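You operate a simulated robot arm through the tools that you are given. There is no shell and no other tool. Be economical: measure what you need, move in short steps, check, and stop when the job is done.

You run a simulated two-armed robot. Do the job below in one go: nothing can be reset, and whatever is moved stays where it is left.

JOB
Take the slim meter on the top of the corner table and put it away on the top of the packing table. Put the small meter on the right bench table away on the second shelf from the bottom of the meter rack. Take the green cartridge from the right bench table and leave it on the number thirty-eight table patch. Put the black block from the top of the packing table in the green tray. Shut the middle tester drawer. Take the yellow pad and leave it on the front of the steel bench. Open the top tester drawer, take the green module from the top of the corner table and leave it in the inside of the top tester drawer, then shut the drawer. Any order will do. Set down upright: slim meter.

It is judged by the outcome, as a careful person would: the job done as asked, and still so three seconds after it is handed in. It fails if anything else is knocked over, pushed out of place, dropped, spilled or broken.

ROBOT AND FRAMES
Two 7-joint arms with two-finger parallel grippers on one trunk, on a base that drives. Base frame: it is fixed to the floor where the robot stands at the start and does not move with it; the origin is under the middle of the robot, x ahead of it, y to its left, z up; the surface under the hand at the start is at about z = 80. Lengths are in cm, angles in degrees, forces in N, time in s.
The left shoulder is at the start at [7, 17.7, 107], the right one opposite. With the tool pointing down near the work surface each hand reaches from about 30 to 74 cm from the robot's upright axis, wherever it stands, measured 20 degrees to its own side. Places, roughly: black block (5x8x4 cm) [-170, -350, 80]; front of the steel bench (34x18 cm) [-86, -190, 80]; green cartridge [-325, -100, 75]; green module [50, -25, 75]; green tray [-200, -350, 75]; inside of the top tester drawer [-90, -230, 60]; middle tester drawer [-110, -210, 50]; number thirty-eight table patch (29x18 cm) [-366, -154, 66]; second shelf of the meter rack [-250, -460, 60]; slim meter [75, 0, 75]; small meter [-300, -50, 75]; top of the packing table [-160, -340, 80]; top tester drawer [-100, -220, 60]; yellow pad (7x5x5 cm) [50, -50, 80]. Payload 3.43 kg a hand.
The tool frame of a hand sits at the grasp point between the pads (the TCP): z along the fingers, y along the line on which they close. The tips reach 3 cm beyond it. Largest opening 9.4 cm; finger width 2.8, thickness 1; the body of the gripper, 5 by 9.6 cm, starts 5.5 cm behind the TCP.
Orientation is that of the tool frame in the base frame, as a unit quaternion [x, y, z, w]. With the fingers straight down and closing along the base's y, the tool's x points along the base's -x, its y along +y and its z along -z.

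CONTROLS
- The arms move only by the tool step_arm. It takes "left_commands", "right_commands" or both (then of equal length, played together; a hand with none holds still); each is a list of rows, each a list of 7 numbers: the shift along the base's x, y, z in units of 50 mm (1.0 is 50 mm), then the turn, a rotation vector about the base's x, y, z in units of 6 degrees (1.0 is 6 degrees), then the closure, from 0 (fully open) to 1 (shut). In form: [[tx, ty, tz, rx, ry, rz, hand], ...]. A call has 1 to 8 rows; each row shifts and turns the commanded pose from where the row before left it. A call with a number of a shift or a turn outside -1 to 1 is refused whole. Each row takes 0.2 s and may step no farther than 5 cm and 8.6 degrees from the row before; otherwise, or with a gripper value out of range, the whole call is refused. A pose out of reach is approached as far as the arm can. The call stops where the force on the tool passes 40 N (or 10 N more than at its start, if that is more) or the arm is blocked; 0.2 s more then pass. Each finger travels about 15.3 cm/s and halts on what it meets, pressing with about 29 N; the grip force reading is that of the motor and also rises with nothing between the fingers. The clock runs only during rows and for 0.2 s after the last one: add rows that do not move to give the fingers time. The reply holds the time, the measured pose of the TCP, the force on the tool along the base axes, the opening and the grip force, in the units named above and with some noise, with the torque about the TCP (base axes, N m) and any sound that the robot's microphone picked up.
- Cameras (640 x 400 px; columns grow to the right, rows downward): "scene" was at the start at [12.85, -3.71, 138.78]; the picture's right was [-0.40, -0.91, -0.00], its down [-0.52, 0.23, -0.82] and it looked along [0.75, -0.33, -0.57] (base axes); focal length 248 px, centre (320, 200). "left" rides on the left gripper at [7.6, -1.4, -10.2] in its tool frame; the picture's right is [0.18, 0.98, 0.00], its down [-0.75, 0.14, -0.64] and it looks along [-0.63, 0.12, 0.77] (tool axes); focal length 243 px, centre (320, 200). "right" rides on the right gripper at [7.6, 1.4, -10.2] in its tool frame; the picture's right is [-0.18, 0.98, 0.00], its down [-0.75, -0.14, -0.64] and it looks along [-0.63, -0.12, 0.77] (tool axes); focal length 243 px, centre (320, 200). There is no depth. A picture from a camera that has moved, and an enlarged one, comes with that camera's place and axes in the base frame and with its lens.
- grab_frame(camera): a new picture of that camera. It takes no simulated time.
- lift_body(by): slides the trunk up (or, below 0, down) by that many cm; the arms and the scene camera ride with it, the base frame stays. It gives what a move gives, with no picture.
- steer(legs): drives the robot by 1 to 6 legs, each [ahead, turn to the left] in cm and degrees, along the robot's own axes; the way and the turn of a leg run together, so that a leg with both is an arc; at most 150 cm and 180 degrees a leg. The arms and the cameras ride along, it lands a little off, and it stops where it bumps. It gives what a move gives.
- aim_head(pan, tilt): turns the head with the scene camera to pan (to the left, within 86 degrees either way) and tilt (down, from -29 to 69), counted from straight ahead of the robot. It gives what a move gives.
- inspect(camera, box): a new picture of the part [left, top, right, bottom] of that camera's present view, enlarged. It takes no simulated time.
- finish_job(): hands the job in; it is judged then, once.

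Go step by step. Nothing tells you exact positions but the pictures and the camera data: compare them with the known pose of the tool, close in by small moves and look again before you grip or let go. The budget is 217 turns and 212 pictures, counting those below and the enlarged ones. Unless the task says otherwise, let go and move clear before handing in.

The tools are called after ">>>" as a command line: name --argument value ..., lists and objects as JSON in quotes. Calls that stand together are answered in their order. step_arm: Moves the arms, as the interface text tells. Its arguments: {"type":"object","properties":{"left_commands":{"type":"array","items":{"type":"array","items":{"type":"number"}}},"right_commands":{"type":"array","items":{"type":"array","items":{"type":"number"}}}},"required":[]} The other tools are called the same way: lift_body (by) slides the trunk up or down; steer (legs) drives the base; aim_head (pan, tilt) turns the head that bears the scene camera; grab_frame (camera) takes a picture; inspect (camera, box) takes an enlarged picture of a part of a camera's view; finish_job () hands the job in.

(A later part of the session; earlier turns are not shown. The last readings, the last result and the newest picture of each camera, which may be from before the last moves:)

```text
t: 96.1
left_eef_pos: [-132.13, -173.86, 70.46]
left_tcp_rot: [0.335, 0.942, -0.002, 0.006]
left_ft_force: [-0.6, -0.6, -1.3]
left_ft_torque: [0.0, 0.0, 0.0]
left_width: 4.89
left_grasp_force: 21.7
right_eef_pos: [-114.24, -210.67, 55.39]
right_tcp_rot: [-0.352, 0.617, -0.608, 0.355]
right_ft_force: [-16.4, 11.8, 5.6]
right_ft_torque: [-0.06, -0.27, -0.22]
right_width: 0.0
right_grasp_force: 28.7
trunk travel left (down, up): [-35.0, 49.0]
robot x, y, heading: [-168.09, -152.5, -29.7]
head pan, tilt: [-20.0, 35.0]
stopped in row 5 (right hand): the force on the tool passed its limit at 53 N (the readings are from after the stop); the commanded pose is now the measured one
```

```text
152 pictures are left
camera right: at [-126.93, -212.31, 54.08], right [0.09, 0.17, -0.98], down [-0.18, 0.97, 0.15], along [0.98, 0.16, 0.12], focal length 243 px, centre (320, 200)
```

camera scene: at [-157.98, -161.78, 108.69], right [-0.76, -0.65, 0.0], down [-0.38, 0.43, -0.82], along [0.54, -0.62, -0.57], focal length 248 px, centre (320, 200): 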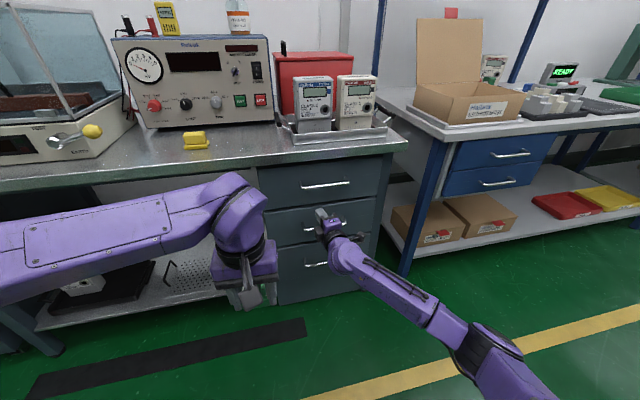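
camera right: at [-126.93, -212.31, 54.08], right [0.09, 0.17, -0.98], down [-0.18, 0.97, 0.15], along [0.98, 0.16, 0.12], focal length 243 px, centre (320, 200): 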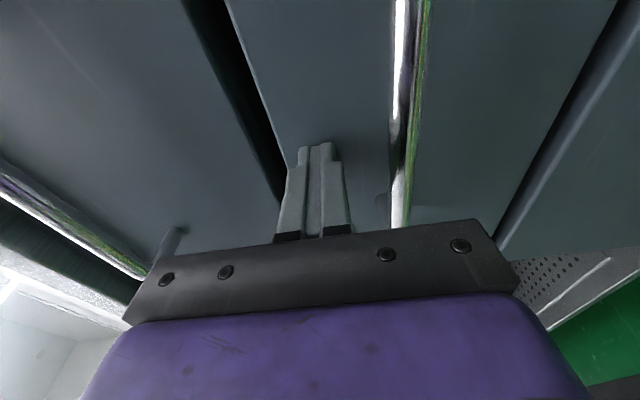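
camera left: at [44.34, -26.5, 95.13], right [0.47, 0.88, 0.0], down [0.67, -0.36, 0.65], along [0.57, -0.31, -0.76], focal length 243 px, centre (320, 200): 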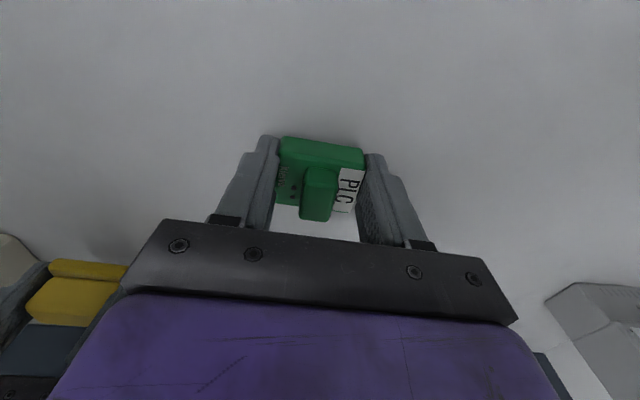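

The middle drawer met a firm stop: shut. Next I back off and rise to the top handle, about [-115,-213,68.6].

>>> step_arm --right_commands '[[-0.7, 0.4, 0, 0, 0, 0, 1], [-0.7, 0.4, 0, 0, 0, 0, 1], [-0.07, -0.13, 0.88, 0, 0, 0, 0.4], [-0.07, -0.13, 0.88, 0, 0, 0, 0.4], [-0.07, -0.13, 0.88, 0, 0, 0, 0.4], [0, 0, 0, 0, 0, 0, 0.4], [0, 0, 0, 0, 0, 0, 0.4]]'

>>> grab_frame --camera "right"

>>> inspect --camera "scene" --box '[240, 120, 420, 300]'

```text
t: 97.7
left_eef_pos: [-132.04, -174.05, 70.36]
left_tcp_rot: [0.333, 0.943, -0.003, 0.006]
left_ft_force: [-1.2, 0.5, -0.4]
left_ft_torque: [0.03, -0.01, 0.0]
left_width: 4.93
left_grasp_force: 21.9
right_eef_pos: [-121.93, -208.81, 68.39]
right_tcp_rot: [-0.353, 0.618, -0.607, 0.355]
right_ft_force: [-0.1, 0.7, 0.6]
right_ft_torque: [-0.03, -0.02, 0.01]
right_width: 5.64
right_grasp_force: 0.1
trunk travel left (down, up): [-35.0, 49.0]
robot x, y, heading: [-167.96, -152.46, -29.3]
head pan, tilt: [-20.0, 35.0]
```

```text
151 pictures are left
camera right: at [-134.62, -210.29, 67.09], right [0.09, 0.17, -0.98], down [-0.18, 0.97, 0.16], along [0.98, 0.16, 0.12], focal length 243 px, centre (320, 200)
```

right: 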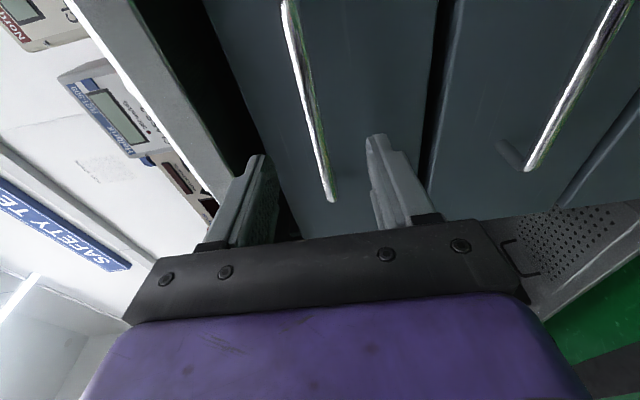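

```text
2.22 times, centred on (330, 210) of scene
camera zoom: at [-158.14, -161.74, 108.71], right [-0.76, -0.65, 0.0], down [-0.37, 0.43, -0.82], along [0.53, -0.62, -0.57], focal length 551 px, centre (298, 178)
```

zoom: 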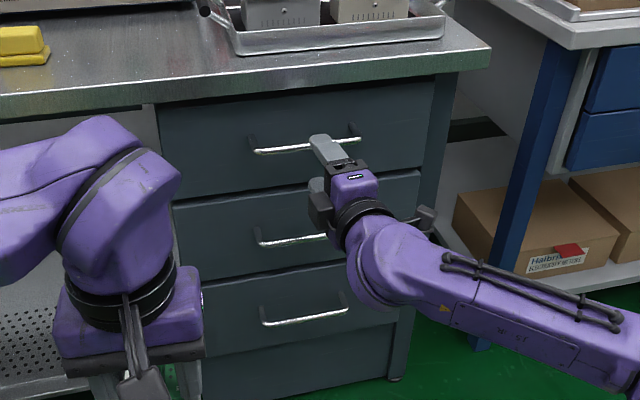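

The middle drawer is flush. The bar lies between the open fingers; advancing 6.5 cm.

>>> step_arm --right_commands '[[0.378, -0.212, 0.08, 0, 0, 0, 0.4], [0.378, -0.212, 0, 0, 0, 0, 0.4], [0.378, -0.212, 0, 0, 0, 0, 0.4], [0, 0, 0, 0, 0, 0, 0.4]]'

>>> grab_frame --camera "right"

```text
t: 98.7
left_eef_pos: [-132.04, -174.02, 70.32]
left_tcp_rot: [0.334, 0.943, -0.002, 0.005]
left_ft_force: [-0.8, 1.3, -0.1]
left_ft_torque: [0.0, -0.01, -0.02]
left_width: 4.92
left_grasp_force: 22.1
right_eef_pos: [-116.16, -211.98, 68.76]
right_tcp_rot: [-0.352, 0.618, -0.607, 0.355]
right_ft_force: [-0.1, -1.2, -0.1]
right_ft_torque: [0.03, 0.02, -0.02]
right_width: 5.66
right_grasp_force: 0.0
trunk travel left (down, up): [-35.0, 49.0]
robot x, y, heading: [-167.81, -152.23, -29.1]
head pan, tilt: [-20.0, 35.0]
```

```text
149 pictures are left
camera right: at [-128.96, -213.56, 67.38], right [0.09, 0.17, -0.98], down [-0.18, 0.97, 0.16], along [0.98, 0.16, 0.12], focal length 243 px, centre (320, 200)
```

right: 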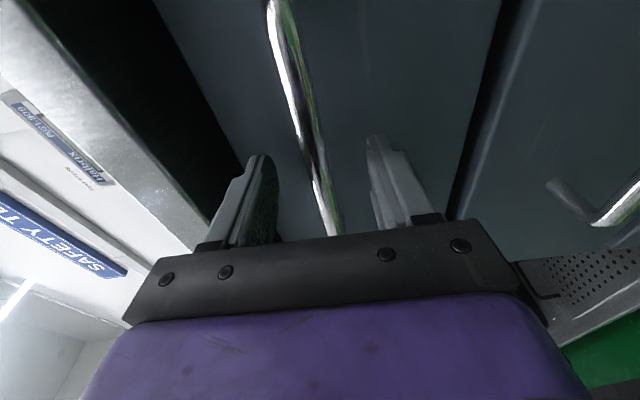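

>>> step_arm --right_commands '[[0.13, -0.073, 0, 0, 0, 0, 0.4], [0, 0, 0, 0, 0, 0, 1], [0, 0, 0, 0, 0, 0, 1], [0, 0, 0, 0, 0, 0, 1], [0, 0, 0, 0, 0, 0, 1]]'

>>> grab_frame --camera "right"

```text
t: 99.9
left_eef_pos: [-131.94, -174.09, 70.26]
left_tcp_rot: [0.334, 0.943, -0.003, 0.004]
left_ft_force: [-0.3, -0.7, -0.4]
left_ft_torque: [0.01, 0.0, 0.01]
left_width: 4.91
left_grasp_force: 21.8
right_eef_pos: [-115.81, -212.38, 68.47]
right_tcp_rot: [-0.352, 0.619, -0.606, 0.355]
right_ft_force: [-5.8, 5.3, -10.1]
right_ft_torque: [-0.69, 0.38, -0.13]
right_width: 1.61
right_grasp_force: 45.4
trunk travel left (down, up): [-35.0, 49.0]
robot x, y, heading: [-168.15, -152.39, -29.2]
head pan, tilt: [-20.0, 35.0]
```

```text
148 pictures are left
camera right: at [-128.37, -213.95, 67.2], right [0.09, 0.18, -0.98], down [-0.18, 0.97, 0.16], along [0.98, 0.16, 0.11], focal length 243 px, centre (320, 200)
```

right: 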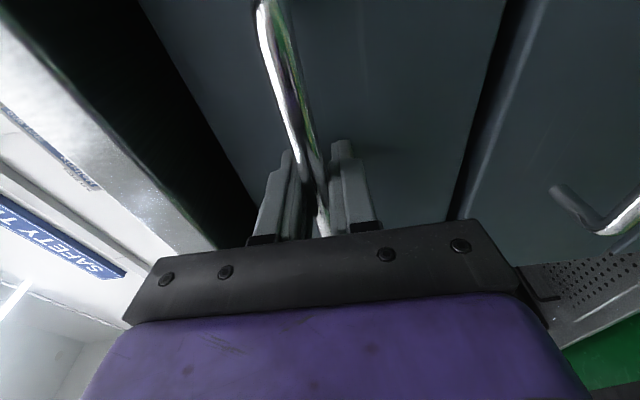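

The bar is gripped. Pulling the top drawer open.

>>> step_arm --right_commands '[[-0.2, 0.112, 0, 0, 0, 0, 1], [-0.35, 0.196, 0, 0, 0, 0, 1], [-0.35, 0.196, 0, 0, 0, 0, 1], [-0.35, 0.196, 0, 0, 0, 0, 1], [-0.35, 0.196, 0, 0, 0, 0, 1], [-0.35, 0.196, 0, 0, 0, 0, 1], [-0.35, 0.196, 0, 0, 0, 0, 1], [-0.35, 0.196, 0, 0, 0, 0, 1]]'

>>> grab_frame --camera "scene"

```text
t: 100.9
left_eef_pos: [-131.91, -173.88, 70.33]
left_tcp_rot: [0.333, 0.943, -0.003, 0.005]
left_ft_force: [-0.5, -0.1, -0.6]
left_ft_torque: [-0.01, 0.0, -0.01]
left_width: 4.9
left_grasp_force: 21.9
right_eef_pos: [-121.05, -208.6, 68.47]
right_tcp_rot: [-0.359, 0.615, -0.602, 0.36]
right_ft_force: [4.4, 7.5, -6.0]
right_ft_torque: [-0.37, 0.26, 0.99]
right_width: 1.64
right_grasp_force: 44.9
trunk travel left (down, up): [-35.0, 49.0]
robot x, y, heading: [-168.13, -152.52, -28.9]
head pan, tilt: [-20.0, 35.0]
stopped in row 4 (right hand): the force on the tool passed its limit at 42 N (the readings are from after the stop); the commanded pose is now the measured one
```

```text
147 pictures are left
camera scene: at [-158.05, -161.64, 108.72], right [-0.75, -0.66, 0.0], down [-0.38, 0.43, -0.82], along [0.54, -0.62, -0.57], focal length 248 px, centre (320, 200)
```

scene: 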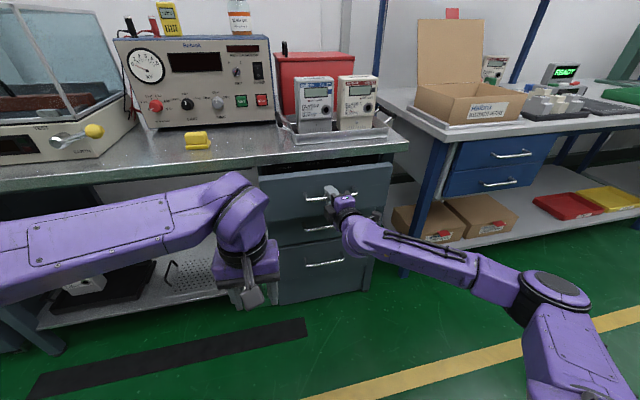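

The drawer moved about 6 cm; its slide axis seems a few degrees steeper. Continuing the pull slower and along -33°.

>>> step_arm --right_commands '[[-0.2, 0.132, 0, 0, 0, 0, 1], [-0.25, 0.165, 0, 0, 0, 0, 1], [-0.25, 0.165, 0, 0, 0, 0, 1], [-0.25, 0.165, 0, 0, 0, 0, 1], [-0.25, 0.165, 0, 0, 0, 0, 1], [-0.25, 0.165, 0, 0, 0, 0, 1], [-0.25, 0.165, 0, 0, 0, 0, 1], [-0.25, 0.165, 0, 0, 0, 0, 1]]'

```text
t: 102.3
left_eef_pos: [-131.92, -173.92, 70.31]
left_tcp_rot: [0.333, 0.943, -0.003, 0.006]
left_ft_force: [0.0, 0.3, -1.5]
left_ft_torque: [0.03, -0.02, 0.02]
left_width: 4.89
left_grasp_force: 22.5
right_eef_pos: [-127.63, -203.92, 68.5]
right_tcp_rot: [-0.363, 0.614, -0.6, 0.362]
right_ft_force: [3.4, 7.3, -4.6]
right_ft_torque: [-0.34, 0.25, 1.22]
right_width: 1.65
right_grasp_force: 44.9
trunk travel left (down, up): [-35.0, 49.0]
robot x, y, heading: [-167.73, -152.29, -28.9]
head pan, tilt: [-20.0, 35.0]
stopped in row 6 (right hand): the force on the tool passed its limit at 41 N (the readings are from after the stop); the commanded pose is now the measured one
```

>>> step_arm --right_commands '[[0.03, 0.05, 0, 0, 0, 0, 1], [-0.23, 0.185, 0, 0, 0, 0, 1], [-0.23, 0.185, 0, 0, 0, 0, 1], [-0.23, 0.185, 0, 0, 0, 0, 1], [-0.23, 0.185, 0, 0, 0, 0, 1], [-0.23, 0.185, 0, 0, 0, 0, 1], [-0.23, 0.185, 0, 0, 0, 0, 1], [0, 0, 0, 0, 0, 0, 1]]'

>>> grab_frame --camera "scene"

>>> grab_frame --camera "right"

```text
t: 104.1
left_eef_pos: [-132.05, -174.27, 70.18]
left_tcp_rot: [0.333, 0.943, 0.0, 0.006]
left_ft_force: [-0.5, 0.4, 0.2]
left_ft_torque: [-0.01, 0.0, -0.03]
left_width: 4.89
left_grasp_force: 21.9
right_eef_pos: [-134.55, -198.79, 68.52]
right_tcp_rot: [-0.357, 0.616, -0.602, 0.361]
right_ft_force: [-22.2, -29.7, -3.8]
right_ft_torque: [-0.82, 0.52, -0.19]
right_width: 1.65
right_grasp_force: 45.1
trunk travel left (down, up): [-35.0, 49.0]
robot x, y, heading: [-168.1, -152.15, -29.0]
head pan, tilt: [-20.0, 35.0]
```

```text
146 pictures are left
camera scene: at [-158.32, -162.07, 108.69], right [-0.75, -0.66, 0.0], down [-0.37, 0.44, -0.82], along [0.54, -0.62, -0.57], focal length 248 px, centre (320, 200)
```

scene: 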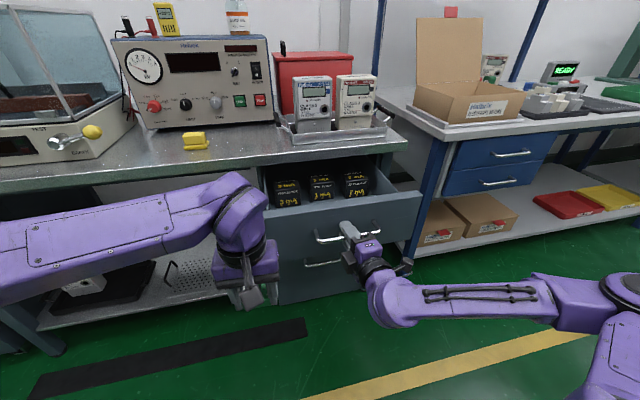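

```text
145 pictures are left
camera right: at [-147.31, -200.51, 67.17], right [0.08, 0.18, -0.98], down [-0.2, 0.97, 0.16], along [0.98, 0.18, 0.12], focal length 243 px, centre (320, 200)
```

right: 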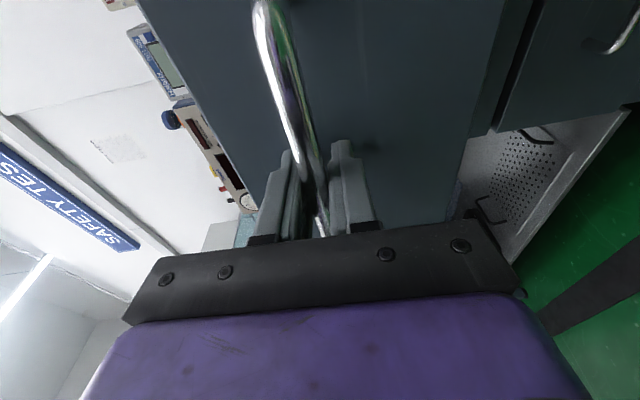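

>>> step_arm --right_commands '[[-0.05, -0.08, 0, 0, 0, 0, 1], [-0.2, 0.14, 0, 0, 0, 0, 1], [-0.2, 0.14, 0, 0, 0, 0, 1], [-0.2, 0.14, 0, 0, 0, 0, 1]]'

>>> inspect --camera "scene" --box '[240, 130, 440, 270]'

```text
t: 105.1
left_eef_pos: [-132.2, -173.99, 70.56]
left_tcp_rot: [0.333, 0.943, -0.002, 0.008]
left_ft_force: [0.3, 0.1, -0.7]
left_ft_torque: [0.01, -0.01, -0.01]
left_width: 4.9
left_grasp_force: 22.2
right_eef_pos: [-136.32, -197.56, 68.58]
right_tcp_rot: [-0.357, 0.609, -0.607, 0.364]
right_ft_force: [-17.4, -24.9, 38.8]
right_ft_torque: [-0.4, 0.7, 1.18]
right_width: 1.66
right_grasp_force: 44.8
right hand out of reach, approached as far as the arm can: row 3, 4
trunk travel left (down, up): [-35.0, 49.0]
robot x, y, heading: [-168.35, -152.31, -29.2]
head pan, tilt: [-20.0, 35.0]
```

```text
2.86 times, centred on (340, 200) of scene
camera zoom: at [-158.54, -161.62, 108.84], right [-0.75, -0.66, 0.0], down [-0.37, 0.43, -0.82], along [0.54, -0.62, -0.57], focal length 708 px, centre (263, 200)
```

zoom: 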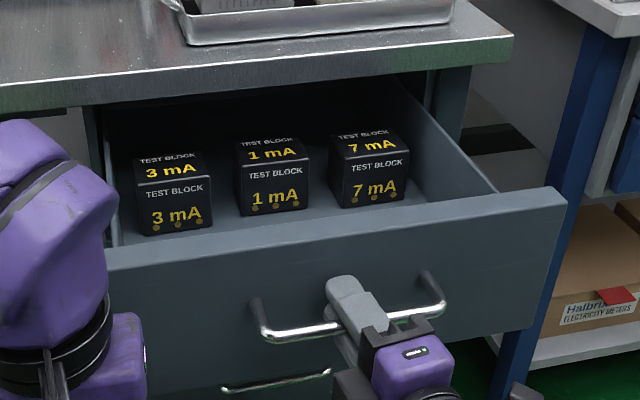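

The drawer is open about 25 cm with room in front of three test blocks. Releasing the handle and backing away.

>>> step_arm --right_commands '[[0, 0, 0, 0, 0, 0, 0.5], [0, 0, 0, 0, 0, 0, 0.3], [0, 0, 0, 0, 0, 0, 0.3]]'

>>> grab_frame --camera "right"

```text
t: 105.9
left_eef_pos: [-131.86, -173.97, 70.25]
left_tcp_rot: [0.333, 0.943, -0.003, 0.005]
left_ft_force: [-0.1, 0.6, -0.4]
left_ft_torque: [0.0, 0.02, 0.0]
left_width: 4.88
left_grasp_force: 22.1
right_eef_pos: [-135.85, -197.43, 67.76]
right_tcp_rot: [-0.36, 0.614, -0.602, 0.361]
right_ft_force: [-1.3, 1.2, -0.7]
right_ft_torque: [-0.01, 0.0, 0.0]
right_width: 6.59
right_grasp_force: 0.2
trunk travel left (down, up): [-35.0, 49.0]
robot x, y, heading: [-168.02, -152.34, -28.9]
head pan, tilt: [-20.0, 35.0]
```

```text
143 pictures are left
camera right: at [-148.61, -199.27, 66.49], right [0.08, 0.18, -0.98], down [-0.2, 0.97, 0.16], along [0.98, 0.19, 0.11], focal length 243 px, centre (320, 200)
```

right: 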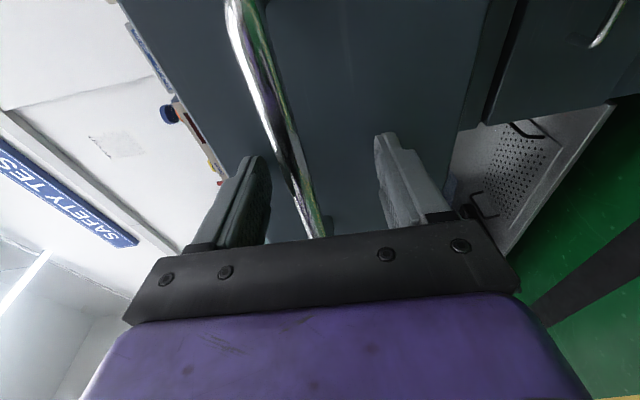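

>>> steer --legs '[[-30, 0], [0, -90], [28, 0], [0, 86]]'

>>> lift_body --by 24

>>> aim_head --pan 0 --tilt 45

>>> grab_frame --camera "scene"

```text
t: 117.0
left_eef_pos: [-172.06, -184.85, 70.21]
left_tcp_rot: [0.347, 0.938, -0.003, 0.006]
left_ft_force: [-0.1, 0.4, -1.1]
left_ft_torque: [-0.02, 0.01, 0.02]
left_width: 4.89
left_grasp_force: 21.7
right_eef_pos: [-176.92, -208.19, 67.79]
right_tcp_rot: [-0.351, 0.62, -0.607, 0.351]
right_ft_force: [0.1, 0.1, -0.1]
right_ft_torque: [-0.02, 0.02, -0.01]
right_width: 6.57
right_grasp_force: 0.0
trunk travel left (down, up): [-35.0, 49.0]
robot x, y, heading: [-207.44, -162.07, -30.7]
head pan, tilt: [-20.0, 35.0]
```

```text
t: 119.5
left_eef_pos: [-172.02, -184.73, 94.27]
left_tcp_rot: [0.347, 0.938, -0.002, 0.005]
left_ft_force: [-0.2, -0.4, -0.6]
left_ft_torque: [-0.05, 0.02, 0.02]
left_width: 4.89
left_grasp_force: 22.0
right_eef_pos: [-176.84, -208.2, 91.89]
right_tcp_rot: [-0.35, 0.62, -0.608, 0.352]
right_ft_force: [-0.8, -1.0, -0.5]
right_ft_torque: [0.02, 0.01, -0.01]
right_width: 6.6
right_grasp_force: 0.1
trunk travel left (down, up): [-59.0, 25.0]
robot x, y, heading: [-207.5, -161.86, -30.6]
head pan, tilt: [-20.0, 35.0]
```

```text
t: 120.3
left_eef_pos: [-172.18, -184.67, 94.21]
left_tcp_rot: [0.347, 0.938, -0.003, 0.006]
left_ft_force: [-0.6, -0.2, 0.2]
left_ft_torque: [0.0, -0.03, -0.02]
left_width: 4.89
left_grasp_force: 22.3
right_eef_pos: [-176.89, -208.17, 91.86]
right_tcp_rot: [-0.351, 0.619, -0.608, 0.352]
right_ft_force: [-0.3, 0.0, 0.1]
right_ft_torque: [-0.03, 0.02, 0.01]
right_width: 6.61
right_grasp_force: 0.0
trunk travel left (down, up): [-59.0, 25.0]
robot x, y, heading: [-207.47, -162.36, -30.8]
head pan, tilt: [0.0, 45.0]
```

```text
142 pictures are left
camera scene: at [-196.42, -169.01, 131.23], right [-0.51, -0.86, 0.0], down [-0.61, 0.36, -0.71], along [0.61, -0.36, -0.71], focal length 248 px, centre (320, 200)
```

scene: 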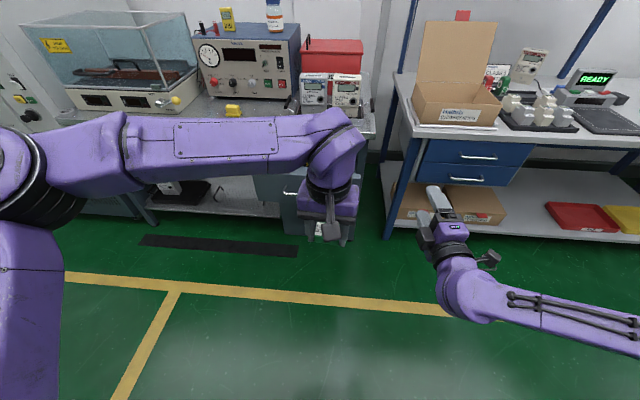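

Drawer target is now straight ahead (93 cm). Driving 32 cm forward and looking.

>>> steer --legs '[[32, 0]]'

>>> grab_frame --camera "scene"

>>> grab_frame --camera "left"

```text
t: 122.5
left_eef_pos: [-144.59, -200.96, 94.25]
left_tcp_rot: [0.347, 0.938, -0.002, 0.005]
left_ft_force: [0.3, 0.2, -0.7]
left_ft_torque: [0.0, 0.01, 0.03]
left_width: 4.91
left_grasp_force: 22.2
right_eef_pos: [-149.3, -224.34, 91.81]
right_tcp_rot: [-0.351, 0.62, -0.607, 0.352]
right_ft_force: [1.0, -0.4, -0.2]
right_ft_torque: [-0.01, 0.01, -0.01]
right_width: 6.57
right_grasp_force: 0.1
trunk travel left (down, up): [-59.0, 25.0]
robot x, y, heading: [-180.48, -177.94, -30.7]
head pan, tilt: [0.0, 45.0]
```

```text
141 pictures are left
camera scene: at [-168.98, -185.21, 131.22], right [-0.51, -0.86, 0.0], down [-0.61, 0.36, -0.71], along [0.61, -0.36, -0.71], focal length 248 px, centre (320, 200)
```

scene: 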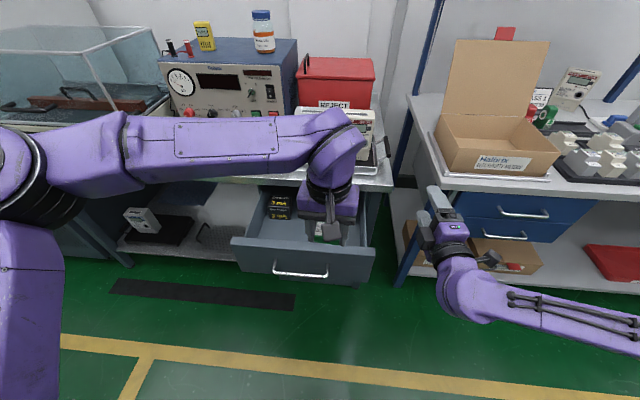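

```text
140 pictures are left
camera left: at [-151.39, -197.05, 104.31], right [0.5, 0.87, 0.0], down [0.66, -0.38, 0.65], along [0.56, -0.33, -0.76], focal length 243 px, centre (320, 200)
```

left: 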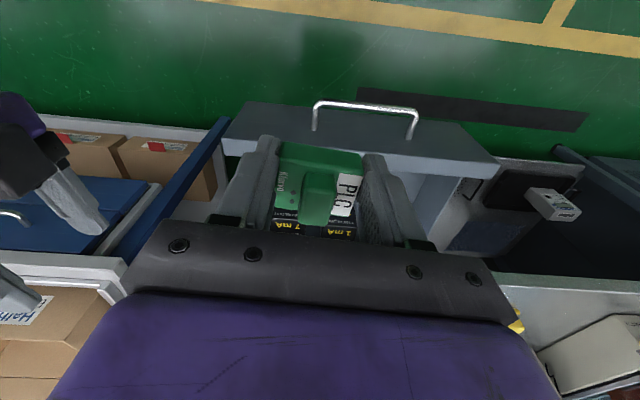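

The open drawer is right below the left hand. Moving the module over the space between front panel and test blocks.

>>> step_arm --left_commands '[[0.6, -0.12, 0, 0, 0, 0, 1], [0.7, -0.16, 0, 0, 0, 0, 1], [0.8, -0.18, 0, 0, 0, 0, 1], [0.8, -0.18, 0, 0, 0, 0, 1], [0.7, -0.16, 0, 0, 0, 0, 1], [0, 0, 0, 0, 0, 0, 1]]'

>>> grab_frame --camera "left"

>>> grab_frame --camera "scene"

```text
t: 123.9
left_eef_pos: [-129.97, -204.18, 94.56]
left_tcp_rot: [0.347, 0.938, -0.002, 0.004]
left_ft_force: [-0.3, 0.4, -1.2]
left_ft_torque: [0.03, 0.02, 0.0]
left_width: 4.88
left_grasp_force: 21.6
left hand out of reach, approached as far as the arm can: row 5
right_eef_pos: [-149.35, -224.24, 91.73]
right_tcp_rot: [-0.351, 0.62, -0.607, 0.352]
right_ft_force: [1.0, -0.2, -0.3]
right_ft_torque: [-0.05, -0.03, -0.01]
right_width: 6.58
right_grasp_force: 0.0
trunk travel left (down, up): [-59.0, 25.0]
robot x, y, heading: [-179.79, -178.27, -30.6]
head pan, tilt: [0.0, 45.0]
```

```text
139 pictures are left
camera left: at [-136.64, -200.31, 104.49], right [0.5, 0.87, 0.0], down [0.66, -0.38, 0.65], along [0.56, -0.33, -0.76], focal length 243 px, centre (320, 200)
```

left: 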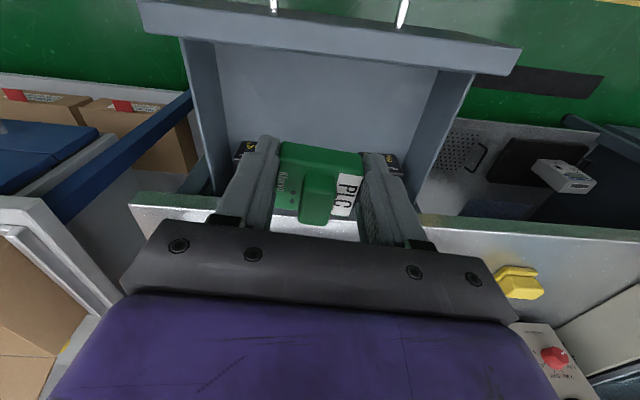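

```text
138 pictures are left
camera scene: at [-168.99, -185.19, 131.22], right [-0.51, -0.86, 0.0], down [-0.61, 0.36, -0.71], along [0.61, -0.36, -0.71], focal length 248 px, centre (320, 200)
```

scene: 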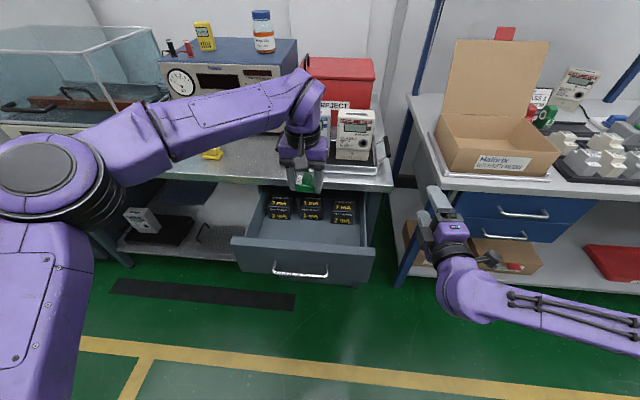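

Plenty of room in front of the blocks. Driving 5 cm closer for reach, then checking.

>>> steer --legs '[[5, 0]]'

>>> step_arm --left_commands '[[0, 0, -0.6, 0, 0, 0, 1], [0, 0, -0.6, 0, 0, 0, 1], [0, 0, 0, 0, 0, 0, 1]]'

>>> grab_frame --camera "left"

```text
t: 124.8
left_eef_pos: [-125.57, -206.72, 94.49]
left_tcp_rot: [0.346, 0.938, -0.002, 0.004]
left_ft_force: [0.5, 0.2, -0.9]
left_ft_torque: [0.04, -0.02, -0.02]
left_width: 4.91
left_grasp_force: 21.9
right_eef_pos: [-145.06, -226.74, 91.88]
right_tcp_rot: [-0.351, 0.619, -0.607, 0.353]
right_ft_force: [0.5, -0.7, -0.8]
right_ft_torque: [0.03, -0.02, -0.04]
right_width: 6.58
right_grasp_force: 0.1
trunk travel left (down, up): [-59.0, 25.0]
robot x, y, heading: [-176.02, -181.0, -30.6]
head pan, tilt: [0.0, 45.0]
```

```text
t: 125.6
left_eef_pos: [-125.87, -206.53, 88.53]
left_tcp_rot: [0.347, 0.938, -0.002, 0.005]
left_ft_force: [0.3, 1.0, -1.0]
left_ft_torque: [-0.02, -0.02, 0.01]
left_width: 4.87
left_grasp_force: 22.1
right_eef_pos: [-145.2, -226.69, 91.93]
right_tcp_rot: [-0.351, 0.619, -0.607, 0.354]
right_ft_force: [0.3, -0.4, 0.1]
right_ft_torque: [0.02, -0.01, 0.0]
right_width: 6.59
right_grasp_force: 0.1
trunk travel left (down, up): [-59.0, 25.0]
robot x, y, heading: [-175.49, -181.34, -30.6]
head pan, tilt: [0.0, 45.0]
```

```text
137 pictures are left
camera left: at [-132.62, -202.62, 98.61], right [0.5, 0.87, 0.0], down [0.66, -0.38, 0.65], along [0.56, -0.33, -0.76], focal length 243 px, centre (320, 200)
```

left: 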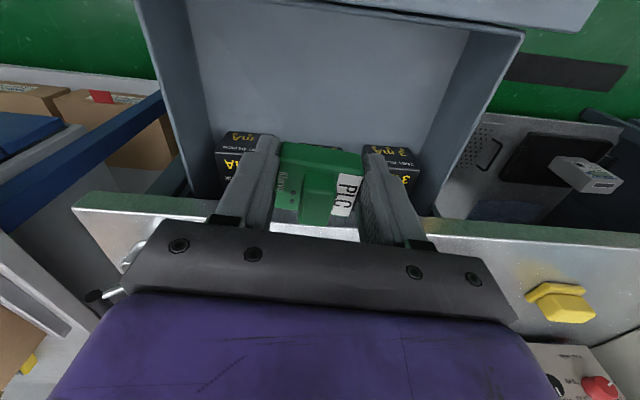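

Landing spot is good; I shift 2 cm deeper so the wrist camera clears the front panel, and descend.

>>> step_arm --left_commands '[[0.36, -0.22, 0, 0, 0, 0, 1], [0, 0, -0.8, 0, 0, 0, 1], [0, 0, -0.8, 0, 0, 0, 1], [0, 0, -0.8, 0, 0, 0, 1], [0, 0, -0.6, 0, 0, 0, 1], [0, 0, 0, 0, 0, 0, 1]]'

>>> grab_frame --camera "left"

>>> inspect --camera "scene" --box '[200, 150, 400, 300]'

```text
t: 127.0
left_eef_pos: [-124.17, -207.9, 73.36]
left_tcp_rot: [0.347, 0.938, -0.002, 0.005]
left_ft_force: [0.6, 0.1, -0.3]
left_ft_torque: [-0.01, 0.01, -0.04]
left_width: 4.94
left_grasp_force: 22.0
right_eef_pos: [-145.16, -226.82, 91.76]
right_tcp_rot: [-0.351, 0.619, -0.608, 0.353]
right_ft_force: [-0.4, 0.4, 0.0]
right_ft_torque: [-0.03, -0.02, 0.0]
right_width: 6.6
right_grasp_force: 0.1
trunk travel left (down, up): [-59.0, 25.0]
robot x, y, heading: [-175.81, -181.12, -30.7]
head pan, tilt: [0.0, 45.0]
```

```text
136 pictures are left
camera left: at [-130.81, -203.88, 83.4], right [0.5, 0.87, 0.0], down [0.66, -0.38, 0.65], along [0.56, -0.33, -0.76], focal length 243 px, centre (320, 200)
```

left: 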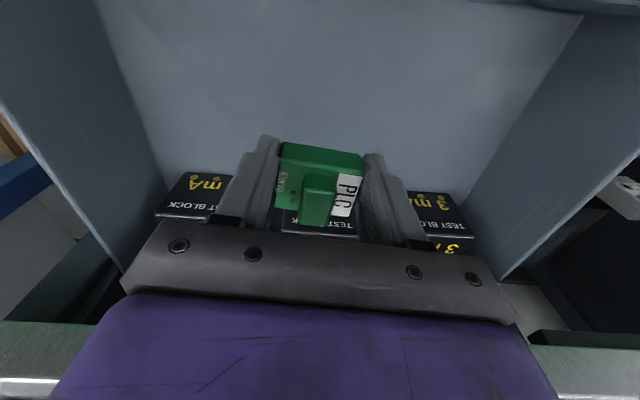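

```text
2.67 times, centred on (300, 225) of scene
camera zoom: at [-164.78, -187.69, 131.23], right [-0.51, -0.86, 0.0], down [-0.61, 0.36, -0.71], along [0.61, -0.36, -0.71], focal length 661 px, centre (373, 133)
```

zoom: 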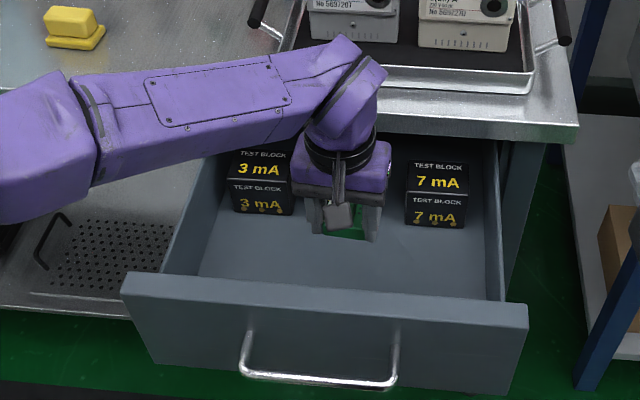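

Clear of the blocks. Lowering gently toward the drawer floor.

>>> step_arm --left_commands '[[0, 0, -0.2, 0, 0, 0, 1], [0, 0, -0.2, 0, 0, 0, 1], [0, 0, -0.15, 0, 0, 0, 1], [0, 0, -0.1, 0, 0, 0, 1], [0, 0, -0.1, 0, 0, 0, 1], [0, 0, -0.1, 0, 0, 0, 1], [0, 0, -0.1, 0, 0, 0, 1], [0, 0, -0.1, 0, 0, 0, 1]]'

>>> grab_frame --camera "left"

```text
t: 128.8
left_eef_pos: [-123.87, -207.79, 68.26]
left_tcp_rot: [0.347, 0.938, -0.002, 0.006]
left_ft_force: [0.9, 0.1, -0.7]
left_ft_torque: [-0.05, 0.0, 0.02]
left_width: 4.9
left_grasp_force: 21.6
right_eef_pos: [-145.13, -226.79, 91.82]
right_tcp_rot: [-0.351, 0.62, -0.607, 0.353]
right_ft_force: [0.0, -0.9, -0.2]
right_ft_torque: [-0.02, -0.02, 0.01]
right_width: 6.56
right_grasp_force: 0.1
trunk travel left (down, up): [-59.0, 25.0]
robot x, y, heading: [-175.95, -181.18, -30.5]
head pan, tilt: [0.0, 45.0]
```

```text
134 pictures are left
camera left: at [-130.57, -203.91, 78.27], right [0.5, 0.87, 0.0], down [0.66, -0.38, 0.65], along [0.56, -0.33, -0.76], focal length 243 px, centre (320, 200)
```

left: 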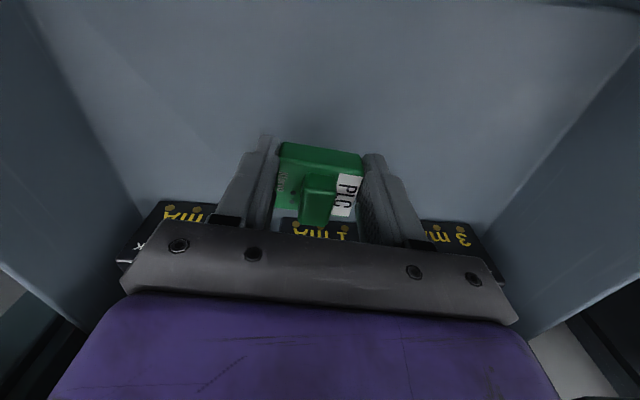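

>>> step_arm --left_commands '[[0, 0, -0.1, 0, 0, 0, 1], [0, 0, -0.1, 0, 0, 0, 1], [0, 0, -0.1, 0, 0, 0, 1], [0, 0, -0.1, 0, 0, 0, 1], [0, 0, -0.1, 0, 0, 0, 1], [0, 0, -0.1, 0, 0, 0, 1], [0, 0, -0.1, 0, 0, 0, 1], [0, 0, -0.1, 0, 0, 0, 1]]'

>>> grab_frame --camera "left"

```text
t: 130.6
left_eef_pos: [-123.79, -207.77, 64.34]
left_tcp_rot: [0.348, 0.938, -0.003, 0.005]
left_ft_force: [0.1, 0.8, -0.4]
left_ft_torque: [-0.03, 0.04, 0.01]
left_width: 4.86
left_grasp_force: 21.7
right_eef_pos: [-145.11, -226.83, 91.76]
right_tcp_rot: [-0.351, 0.62, -0.607, 0.353]
right_ft_force: [-0.6, 0.3, -0.6]
right_ft_torque: [-0.01, 0.01, -0.01]
right_width: 6.56
right_grasp_force: 0.0
trunk travel left (down, up): [-59.0, 25.0]
robot x, y, heading: [-175.99, -181.07, -30.7]
head pan, tilt: [0.0, 45.0]
```

```text
133 pictures are left
camera left: at [-130.54, -203.88, 74.33], right [0.5, 0.87, 0.0], down [0.66, -0.38, 0.65], along [0.56, -0.33, -0.76], focal length 243 px, centre (320, 200)
```

left: 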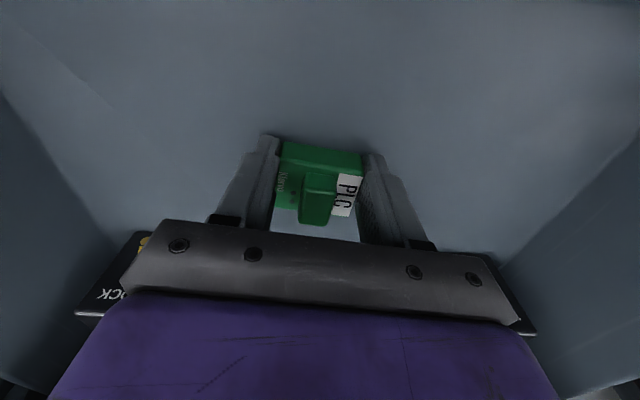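

>>> step_arm --left_commands '[[0, 0, -0.06, 0, 0, 0, 1], [0, 0, -0.06, 0, 0, 0, 1], [0, 0, -0.06, 0, 0, 0, 1], [0, 0, -0.06, 0, 0, 0, 1], [0, 0, -0.06, 0, 0, 0, 1], [0, 0, -0.06, 0, 0, 0, 1], [0, 0, -0.06, 0, 0, 0, 1], [0, 0, -0.06, 0, 0, 0, 1]]'

>>> grab_frame --camera "left"

```text
t: 131.4
left_eef_pos: [-123.56, -208.06, 63.97]
left_tcp_rot: [0.345, 0.939, -0.005, 0.01]
left_ft_force: [1.6, 0.5, 19.5]
left_ft_torque: [0.04, -0.06, 0.04]
left_width: 4.92
left_grasp_force: 21.9
right_eef_pos: [-145.23, -226.71, 91.83]
right_tcp_rot: [-0.351, 0.619, -0.608, 0.353]
right_ft_force: [0.6, -0.8, 0.9]
right_ft_torque: [-0.03, -0.04, -0.01]
right_width: 6.57
right_grasp_force: 0.0
trunk travel left (down, up): [-59.0, 25.0]
robot x, y, heading: [-175.62, -181.01, -30.7]
head pan, tilt: [0.0, 45.0]
stopped in row 3 (left hand): the force on the tool passed its limit at 43 N (the readings are from after the stop); the commanded pose is now the measured one
```

```text
132 pictures are left
camera left: at [-130.37, -204.1, 73.99], right [0.5, 0.87, -0.01], down [0.66, -0.37, 0.66], along [0.57, -0.33, -0.75], focal length 243 px, centre (320, 200)
```

left: 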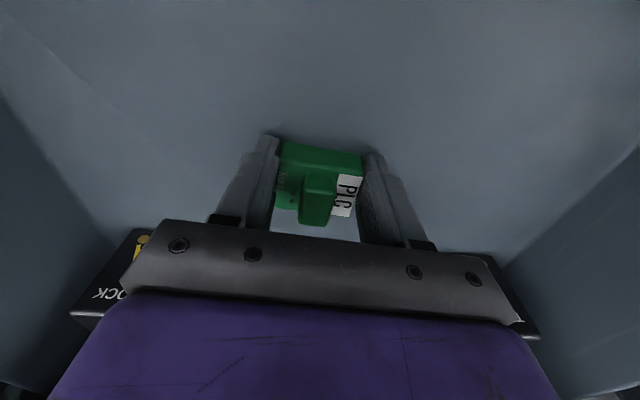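

Touchdown on the drawer floor. Releasing and rising.

>>> step_arm --left_commands '[[0, 0, 0.02, 0, 0, 0, 0.6], [0, 0, 0, 0, 0, 0, 0.4], [0, 0, 0, 0, 0, 0, 0.3], [0, 0, 0.3, 0, 0, 0, 0.3], [0, 0, 0.8, 0, 0, 0, 0.3], [0, 0, 0.9, 0, 0, 0, 0.3], [0, 0, 0.9, 0, 0, 0, 0.3], [0, 0, 0.9, 0, 0, 0, 0.3]]'

>>> step_arm --left_commands '[[0, 0, 0.9, 0, 0, 0, 0.3], [0, 0, 0.9, 0, 0, 0, 0.3], [0, 0, 0.5, 0, 0, 0, 0.3]]'

>>> grab_frame --camera "left"

```text
t: 133.2
left_eef_pos: [-123.76, -207.97, 82.8]
left_tcp_rot: [0.345, 0.939, -0.003, 0.007]
left_ft_force: [-0.1, -0.3, 1.0]
left_ft_torque: [0.01, -0.02, -0.04]
left_width: 6.58
left_grasp_force: 0.1
right_eef_pos: [-145.15, -226.71, 91.84]
right_tcp_rot: [-0.351, 0.618, -0.608, 0.353]
right_ft_force: [-0.4, -0.7, 0.0]
right_ft_torque: [0.02, -0.01, 0.0]
right_width: 6.57
right_grasp_force: 0.0
trunk travel left (down, up): [-59.0, 25.0]
robot x, y, heading: [-175.96, -180.9, -30.4]
head pan, tilt: [0.0, 45.0]
```

```text
t: 134.0
left_eef_pos: [-123.6, -207.79, 89.75]
left_tcp_rot: [0.344, 0.939, -0.005, 0.007]
left_ft_force: [0.1, -1.1, 0.2]
left_ft_torque: [-0.03, -0.01, 0.0]
left_width: 6.54
left_grasp_force: 0.2
left hand out of reach, approached as far as the arm can: row 2, 3
right_eef_pos: [-145.15, -226.76, 91.88]
right_tcp_rot: [-0.351, 0.619, -0.607, 0.353]
right_ft_force: [0.3, 0.7, -0.3]
right_ft_torque: [0.02, 0.01, -0.01]
right_width: 6.59
right_grasp_force: 0.1
trunk travel left (down, up): [-59.0, 25.0]
robot x, y, heading: [-175.97, -181.02, -30.5]
head pan, tilt: [0.0, 45.0]
```

```text
131 pictures are left
camera left: at [-130.43, -204.04, 99.75], right [0.5, 0.87, -0.01], down [0.66, -0.37, 0.65], along [0.56, -0.33, -0.76], focal length 243 px, centre (320, 200)
```

left: 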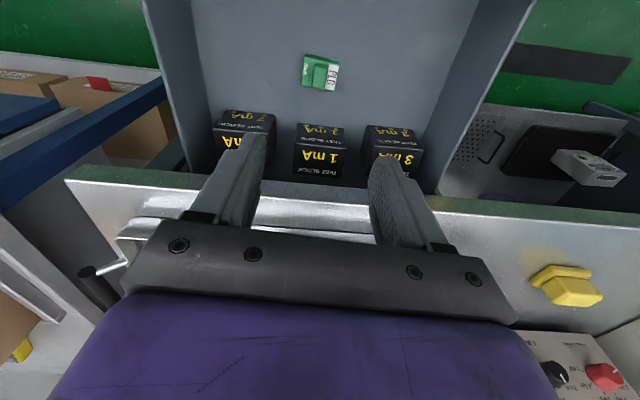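

The green module sits in the drawer. Retracting the left hand, then repositioning so the right fist can push the drawer shut.

>>> step_arm --left_commands '[[-0.7, 0.4, 0, 0, 0, 0, 0.3], [-0.7, 0.4, 0, 0, 0, 0, 0.3], [-0.7, 0.4, 0, 0, 0, 0, 0.3], [-0.7, 0.4, 0, 0, 0, 0, 0.3], [-0.7, 0.4, 0, 0, 0, 0, 0.3]]' --right_commands '[[0, 0, 0, 0, 0, 0, 1], [0, 0, 0, 0, 0, 0, 1], [0, 0, 0, 0, 0, 0, 1], [0, 0, 0, 0, 0, 0, 1], [0, 0, 0, 0, 0, 0, 1]]'

>>> steer --legs '[[-35, 0], [0, 90], [28, 0], [0, -93]]'

>>> lift_body --by -22

>>> aim_head --pan -20 --tilt 35

>>> grab_frame --camera "scene"

```text
t: 135.2
left_eef_pos: [-141.3, -197.79, 89.81]
left_tcp_rot: [0.345, 0.939, -0.004, 0.007]
left_ft_force: [0.2, 0.3, -0.2]
left_ft_torque: [-0.01, 0.03, 0.03]
left_width: 6.58
left_grasp_force: 0.1
right_eef_pos: [-144.98, -226.7, 91.88]
right_tcp_rot: [-0.352, 0.619, -0.607, 0.353]
right_ft_force: [0.8, 1.2, 0.9]
right_ft_torque: [0.03, -0.02, 0.03]
right_width: 0.0
right_grasp_force: 28.8
trunk travel left (down, up): [-59.0, 25.0]
robot x, y, heading: [-175.79, -181.16, -30.6]
head pan, tilt: [0.0, 45.0]
```

```text
t: 146.8
left_eef_pos: [-158.37, -156.52, 89.7]
left_tcp_rot: [0.356, 0.934, -0.005, 0.007]
left_ft_force: [0.3, 0.4, 0.6]
left_ft_torque: [-0.01, -0.01, -0.01]
left_width: 6.59
left_grasp_force: 0.1
right_eef_pos: [-162.9, -185.45, 91.86]
right_tcp_rot: [-0.344, 0.623, -0.611, 0.346]
right_ft_force: [0.1, 0.8, -0.5]
right_ft_torque: [-0.04, 0.0, -0.02]
right_width: 0.01
right_grasp_force: 29.0
trunk travel left (down, up): [-59.0, 25.0]
robot x, y, heading: [-192.34, -138.7, -31.8]
head pan, tilt: [0.0, 45.0]
```

```text
t: 149.1
left_eef_pos: [-158.36, -156.49, 67.78]
left_tcp_rot: [0.355, 0.935, -0.005, 0.007]
left_ft_force: [-0.7, -0.4, 0.2]
left_ft_torque: [0.02, 0.0, 0.02]
left_width: 6.58
left_grasp_force: 0.1
right_eef_pos: [-162.9, -185.25, 69.83]
right_tcp_rot: [-0.344, 0.623, -0.611, 0.346]
right_ft_force: [0.1, 0.3, -0.2]
right_ft_torque: [-0.02, 0.0, -0.02]
right_width: 0.02
right_grasp_force: 29.1
trunk travel left (down, up): [-37.0, 47.0]
robot x, y, heading: [-192.5, -138.15, -31.7]
head pan, tilt: [0.0, 45.0]
```

```text
t: 149.9
left_eef_pos: [-158.32, -156.36, 67.85]
left_tcp_rot: [0.356, 0.934, -0.005, 0.006]
left_ft_force: [0.2, 0.1, -0.3]
left_ft_torque: [-0.01, 0.0, -0.03]
left_width: 6.59
left_grasp_force: 0.1
right_eef_pos: [-162.82, -185.39, 69.79]
right_tcp_rot: [-0.344, 0.624, -0.611, 0.345]
right_ft_force: [0.8, -0.2, -0.1]
right_ft_torque: [0.0, 0.01, -0.04]
right_width: 0.0
right_grasp_force: 29.1
trunk travel left (down, up): [-37.0, 47.0]
robot x, y, heading: [-192.35, -138.6, -32.1]
head pan, tilt: [-20.0, 35.0]
```

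```text
130 pictures are left
camera scene: at [-183.07, -148.42, 110.7], right [-0.79, -0.62, 0.0], down [-0.35, 0.45, -0.82], along [0.51, -0.64, -0.57], focal length 248 px, centre (320, 200)
```

scene: 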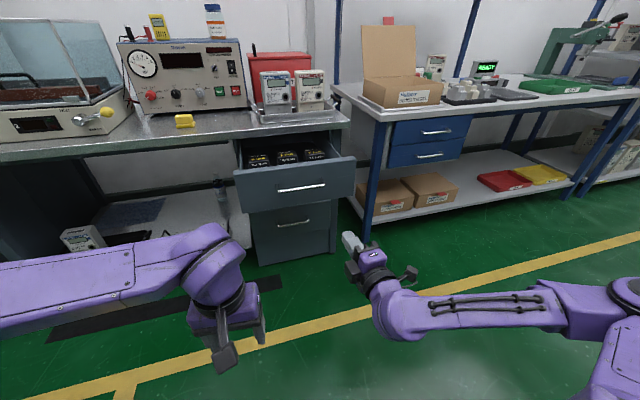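

Aligned to push: shifting the fist slightly left and up to sit above the bar, then driving close.

>>> step_arm --right_commands '[[0.32, 0.5, 0.48, 0, 0, 0, 1], [0, 0, 0, 0, 0, 0, 1]]'

>>> steer --legs '[[22, 0]]'

>>> grab_frame --camera "scene"

>>> grab_frame --camera "right"

```text
t: 150.5
left_eef_pos: [-158.45, -156.49, 67.69]
left_tcp_rot: [0.356, 0.934, -0.005, 0.007]
left_ft_force: [-0.4, 0.7, 0.2]
left_ft_torque: [-0.01, 0.02, -0.01]
left_width: 6.59
left_grasp_force: 0.3
right_eef_pos: [-160.92, -183.15, 72.25]
right_tcp_rot: [-0.343, 0.624, -0.611, 0.346]
right_ft_force: [-0.2, 0.2, 0.3]
right_ft_torque: [-0.02, 0.03, -0.05]
right_width: 0.02
right_grasp_force: 29.2
right hand out of reach, approached as far as the arm can: row 1
trunk travel left (down, up): [-37.0, 47.0]
robot x, y, heading: [-192.64, -138.62, -31.8]
head pan, tilt: [-20.0, 35.0]
```

```text
t: 152.2
left_eef_pos: [-140.08, -167.77, 67.83]
left_tcp_rot: [0.356, 0.934, -0.004, 0.006]
left_ft_force: [0.7, -0.7, -0.2]
left_ft_torque: [0.05, 0.01, -0.01]
left_width: 6.57
left_grasp_force: 0.2
right_eef_pos: [-142.72, -194.4, 72.25]
right_tcp_rot: [-0.344, 0.624, -0.611, 0.346]
right_ft_force: [0.0, 0.1, -0.2]
right_ft_torque: [-0.01, -0.02, 0.03]
right_width: 0.0
right_grasp_force: 29.5
trunk travel left (down, up): [-37.0, 47.0]
robot x, y, heading: [-174.29, -149.85, -31.7]
head pan, tilt: [-20.0, 35.0]
```

```text
129 pictures are left
camera scene: at [-164.79, -159.79, 110.69], right [-0.79, -0.62, 0.0], down [-0.35, 0.45, -0.82], along [0.51, -0.64, -0.57], focal length 248 px, centre (320, 200)
```

scene: 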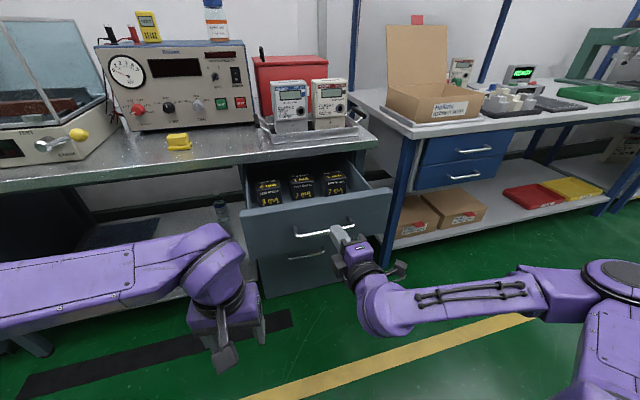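

```text
128 pictures are left
camera right: at [-155.38, -195.62, 70.86], right [0.09, 0.17, -0.98], down [-0.15, 0.98, 0.16], along [0.98, 0.13, 0.11], focal length 243 px, centre (320, 200)
```

right: 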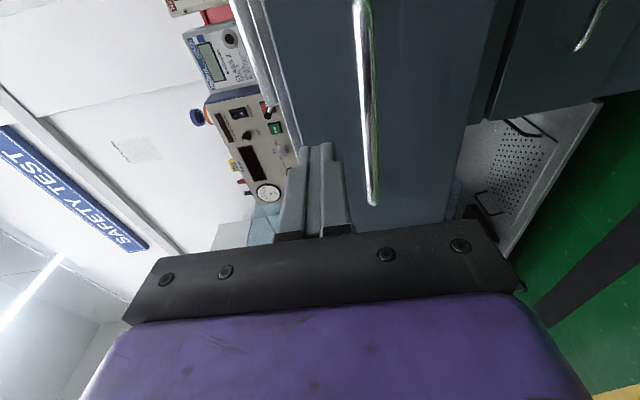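

Pushing the top drawer shut, in the drawer's own direction.

>>> step_arm --right_commands '[[0.33, -0.226, -0.08, 0, 0, 0, 1], [0.33, -0.226, 0, 0, 0, 0, 1], [0.33, -0.226, 0, 0, 0, 0, 1], [0.33, -0.226, 0, 0, 0, 0, 1], [0.33, -0.226, 0, 0, 0, 0, 1], [0.33, -0.226, 0, 0, 0, 0, 1], [0.33, -0.226, 0, 0, 0, 0, 1], [0.33, -0.226, 0, 0, 0, 0, 1]]'

>>> grab_frame --camera "scene"

```text
t: 154.0
left_eef_pos: [-140.25, -167.79, 67.7]
left_tcp_rot: [0.356, 0.934, -0.004, 0.006]
left_ft_force: [0.1, 0.3, 0.6]
left_ft_torque: [-0.03, 0.0, 0.0]
left_width: 6.56
left_grasp_force: 0.0
right_eef_pos: [-129.45, -203.25, 71.6]
right_tcp_rot: [-0.344, 0.624, -0.611, 0.346]
right_ft_force: [-0.3, -0.4, -0.3]
right_ft_torque: [-0.02, 0.0, -0.01]
right_width: 0.0
right_grasp_force: 29.5
trunk travel left (down, up): [-37.0, 47.0]
robot x, y, heading: [-174.19, -149.91, -31.8]
head pan, tilt: [-20.0, 35.0]
```

```text
127 pictures are left
camera scene: at [-164.81, -159.76, 110.7], right [-0.79, -0.62, 0.0], down [-0.35, 0.45, -0.82], along [0.51, -0.64, -0.57], focal length 248 px, centre (320, 200)
```

scene: 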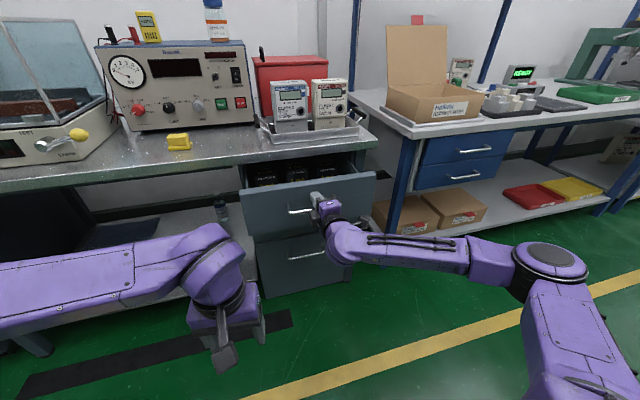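

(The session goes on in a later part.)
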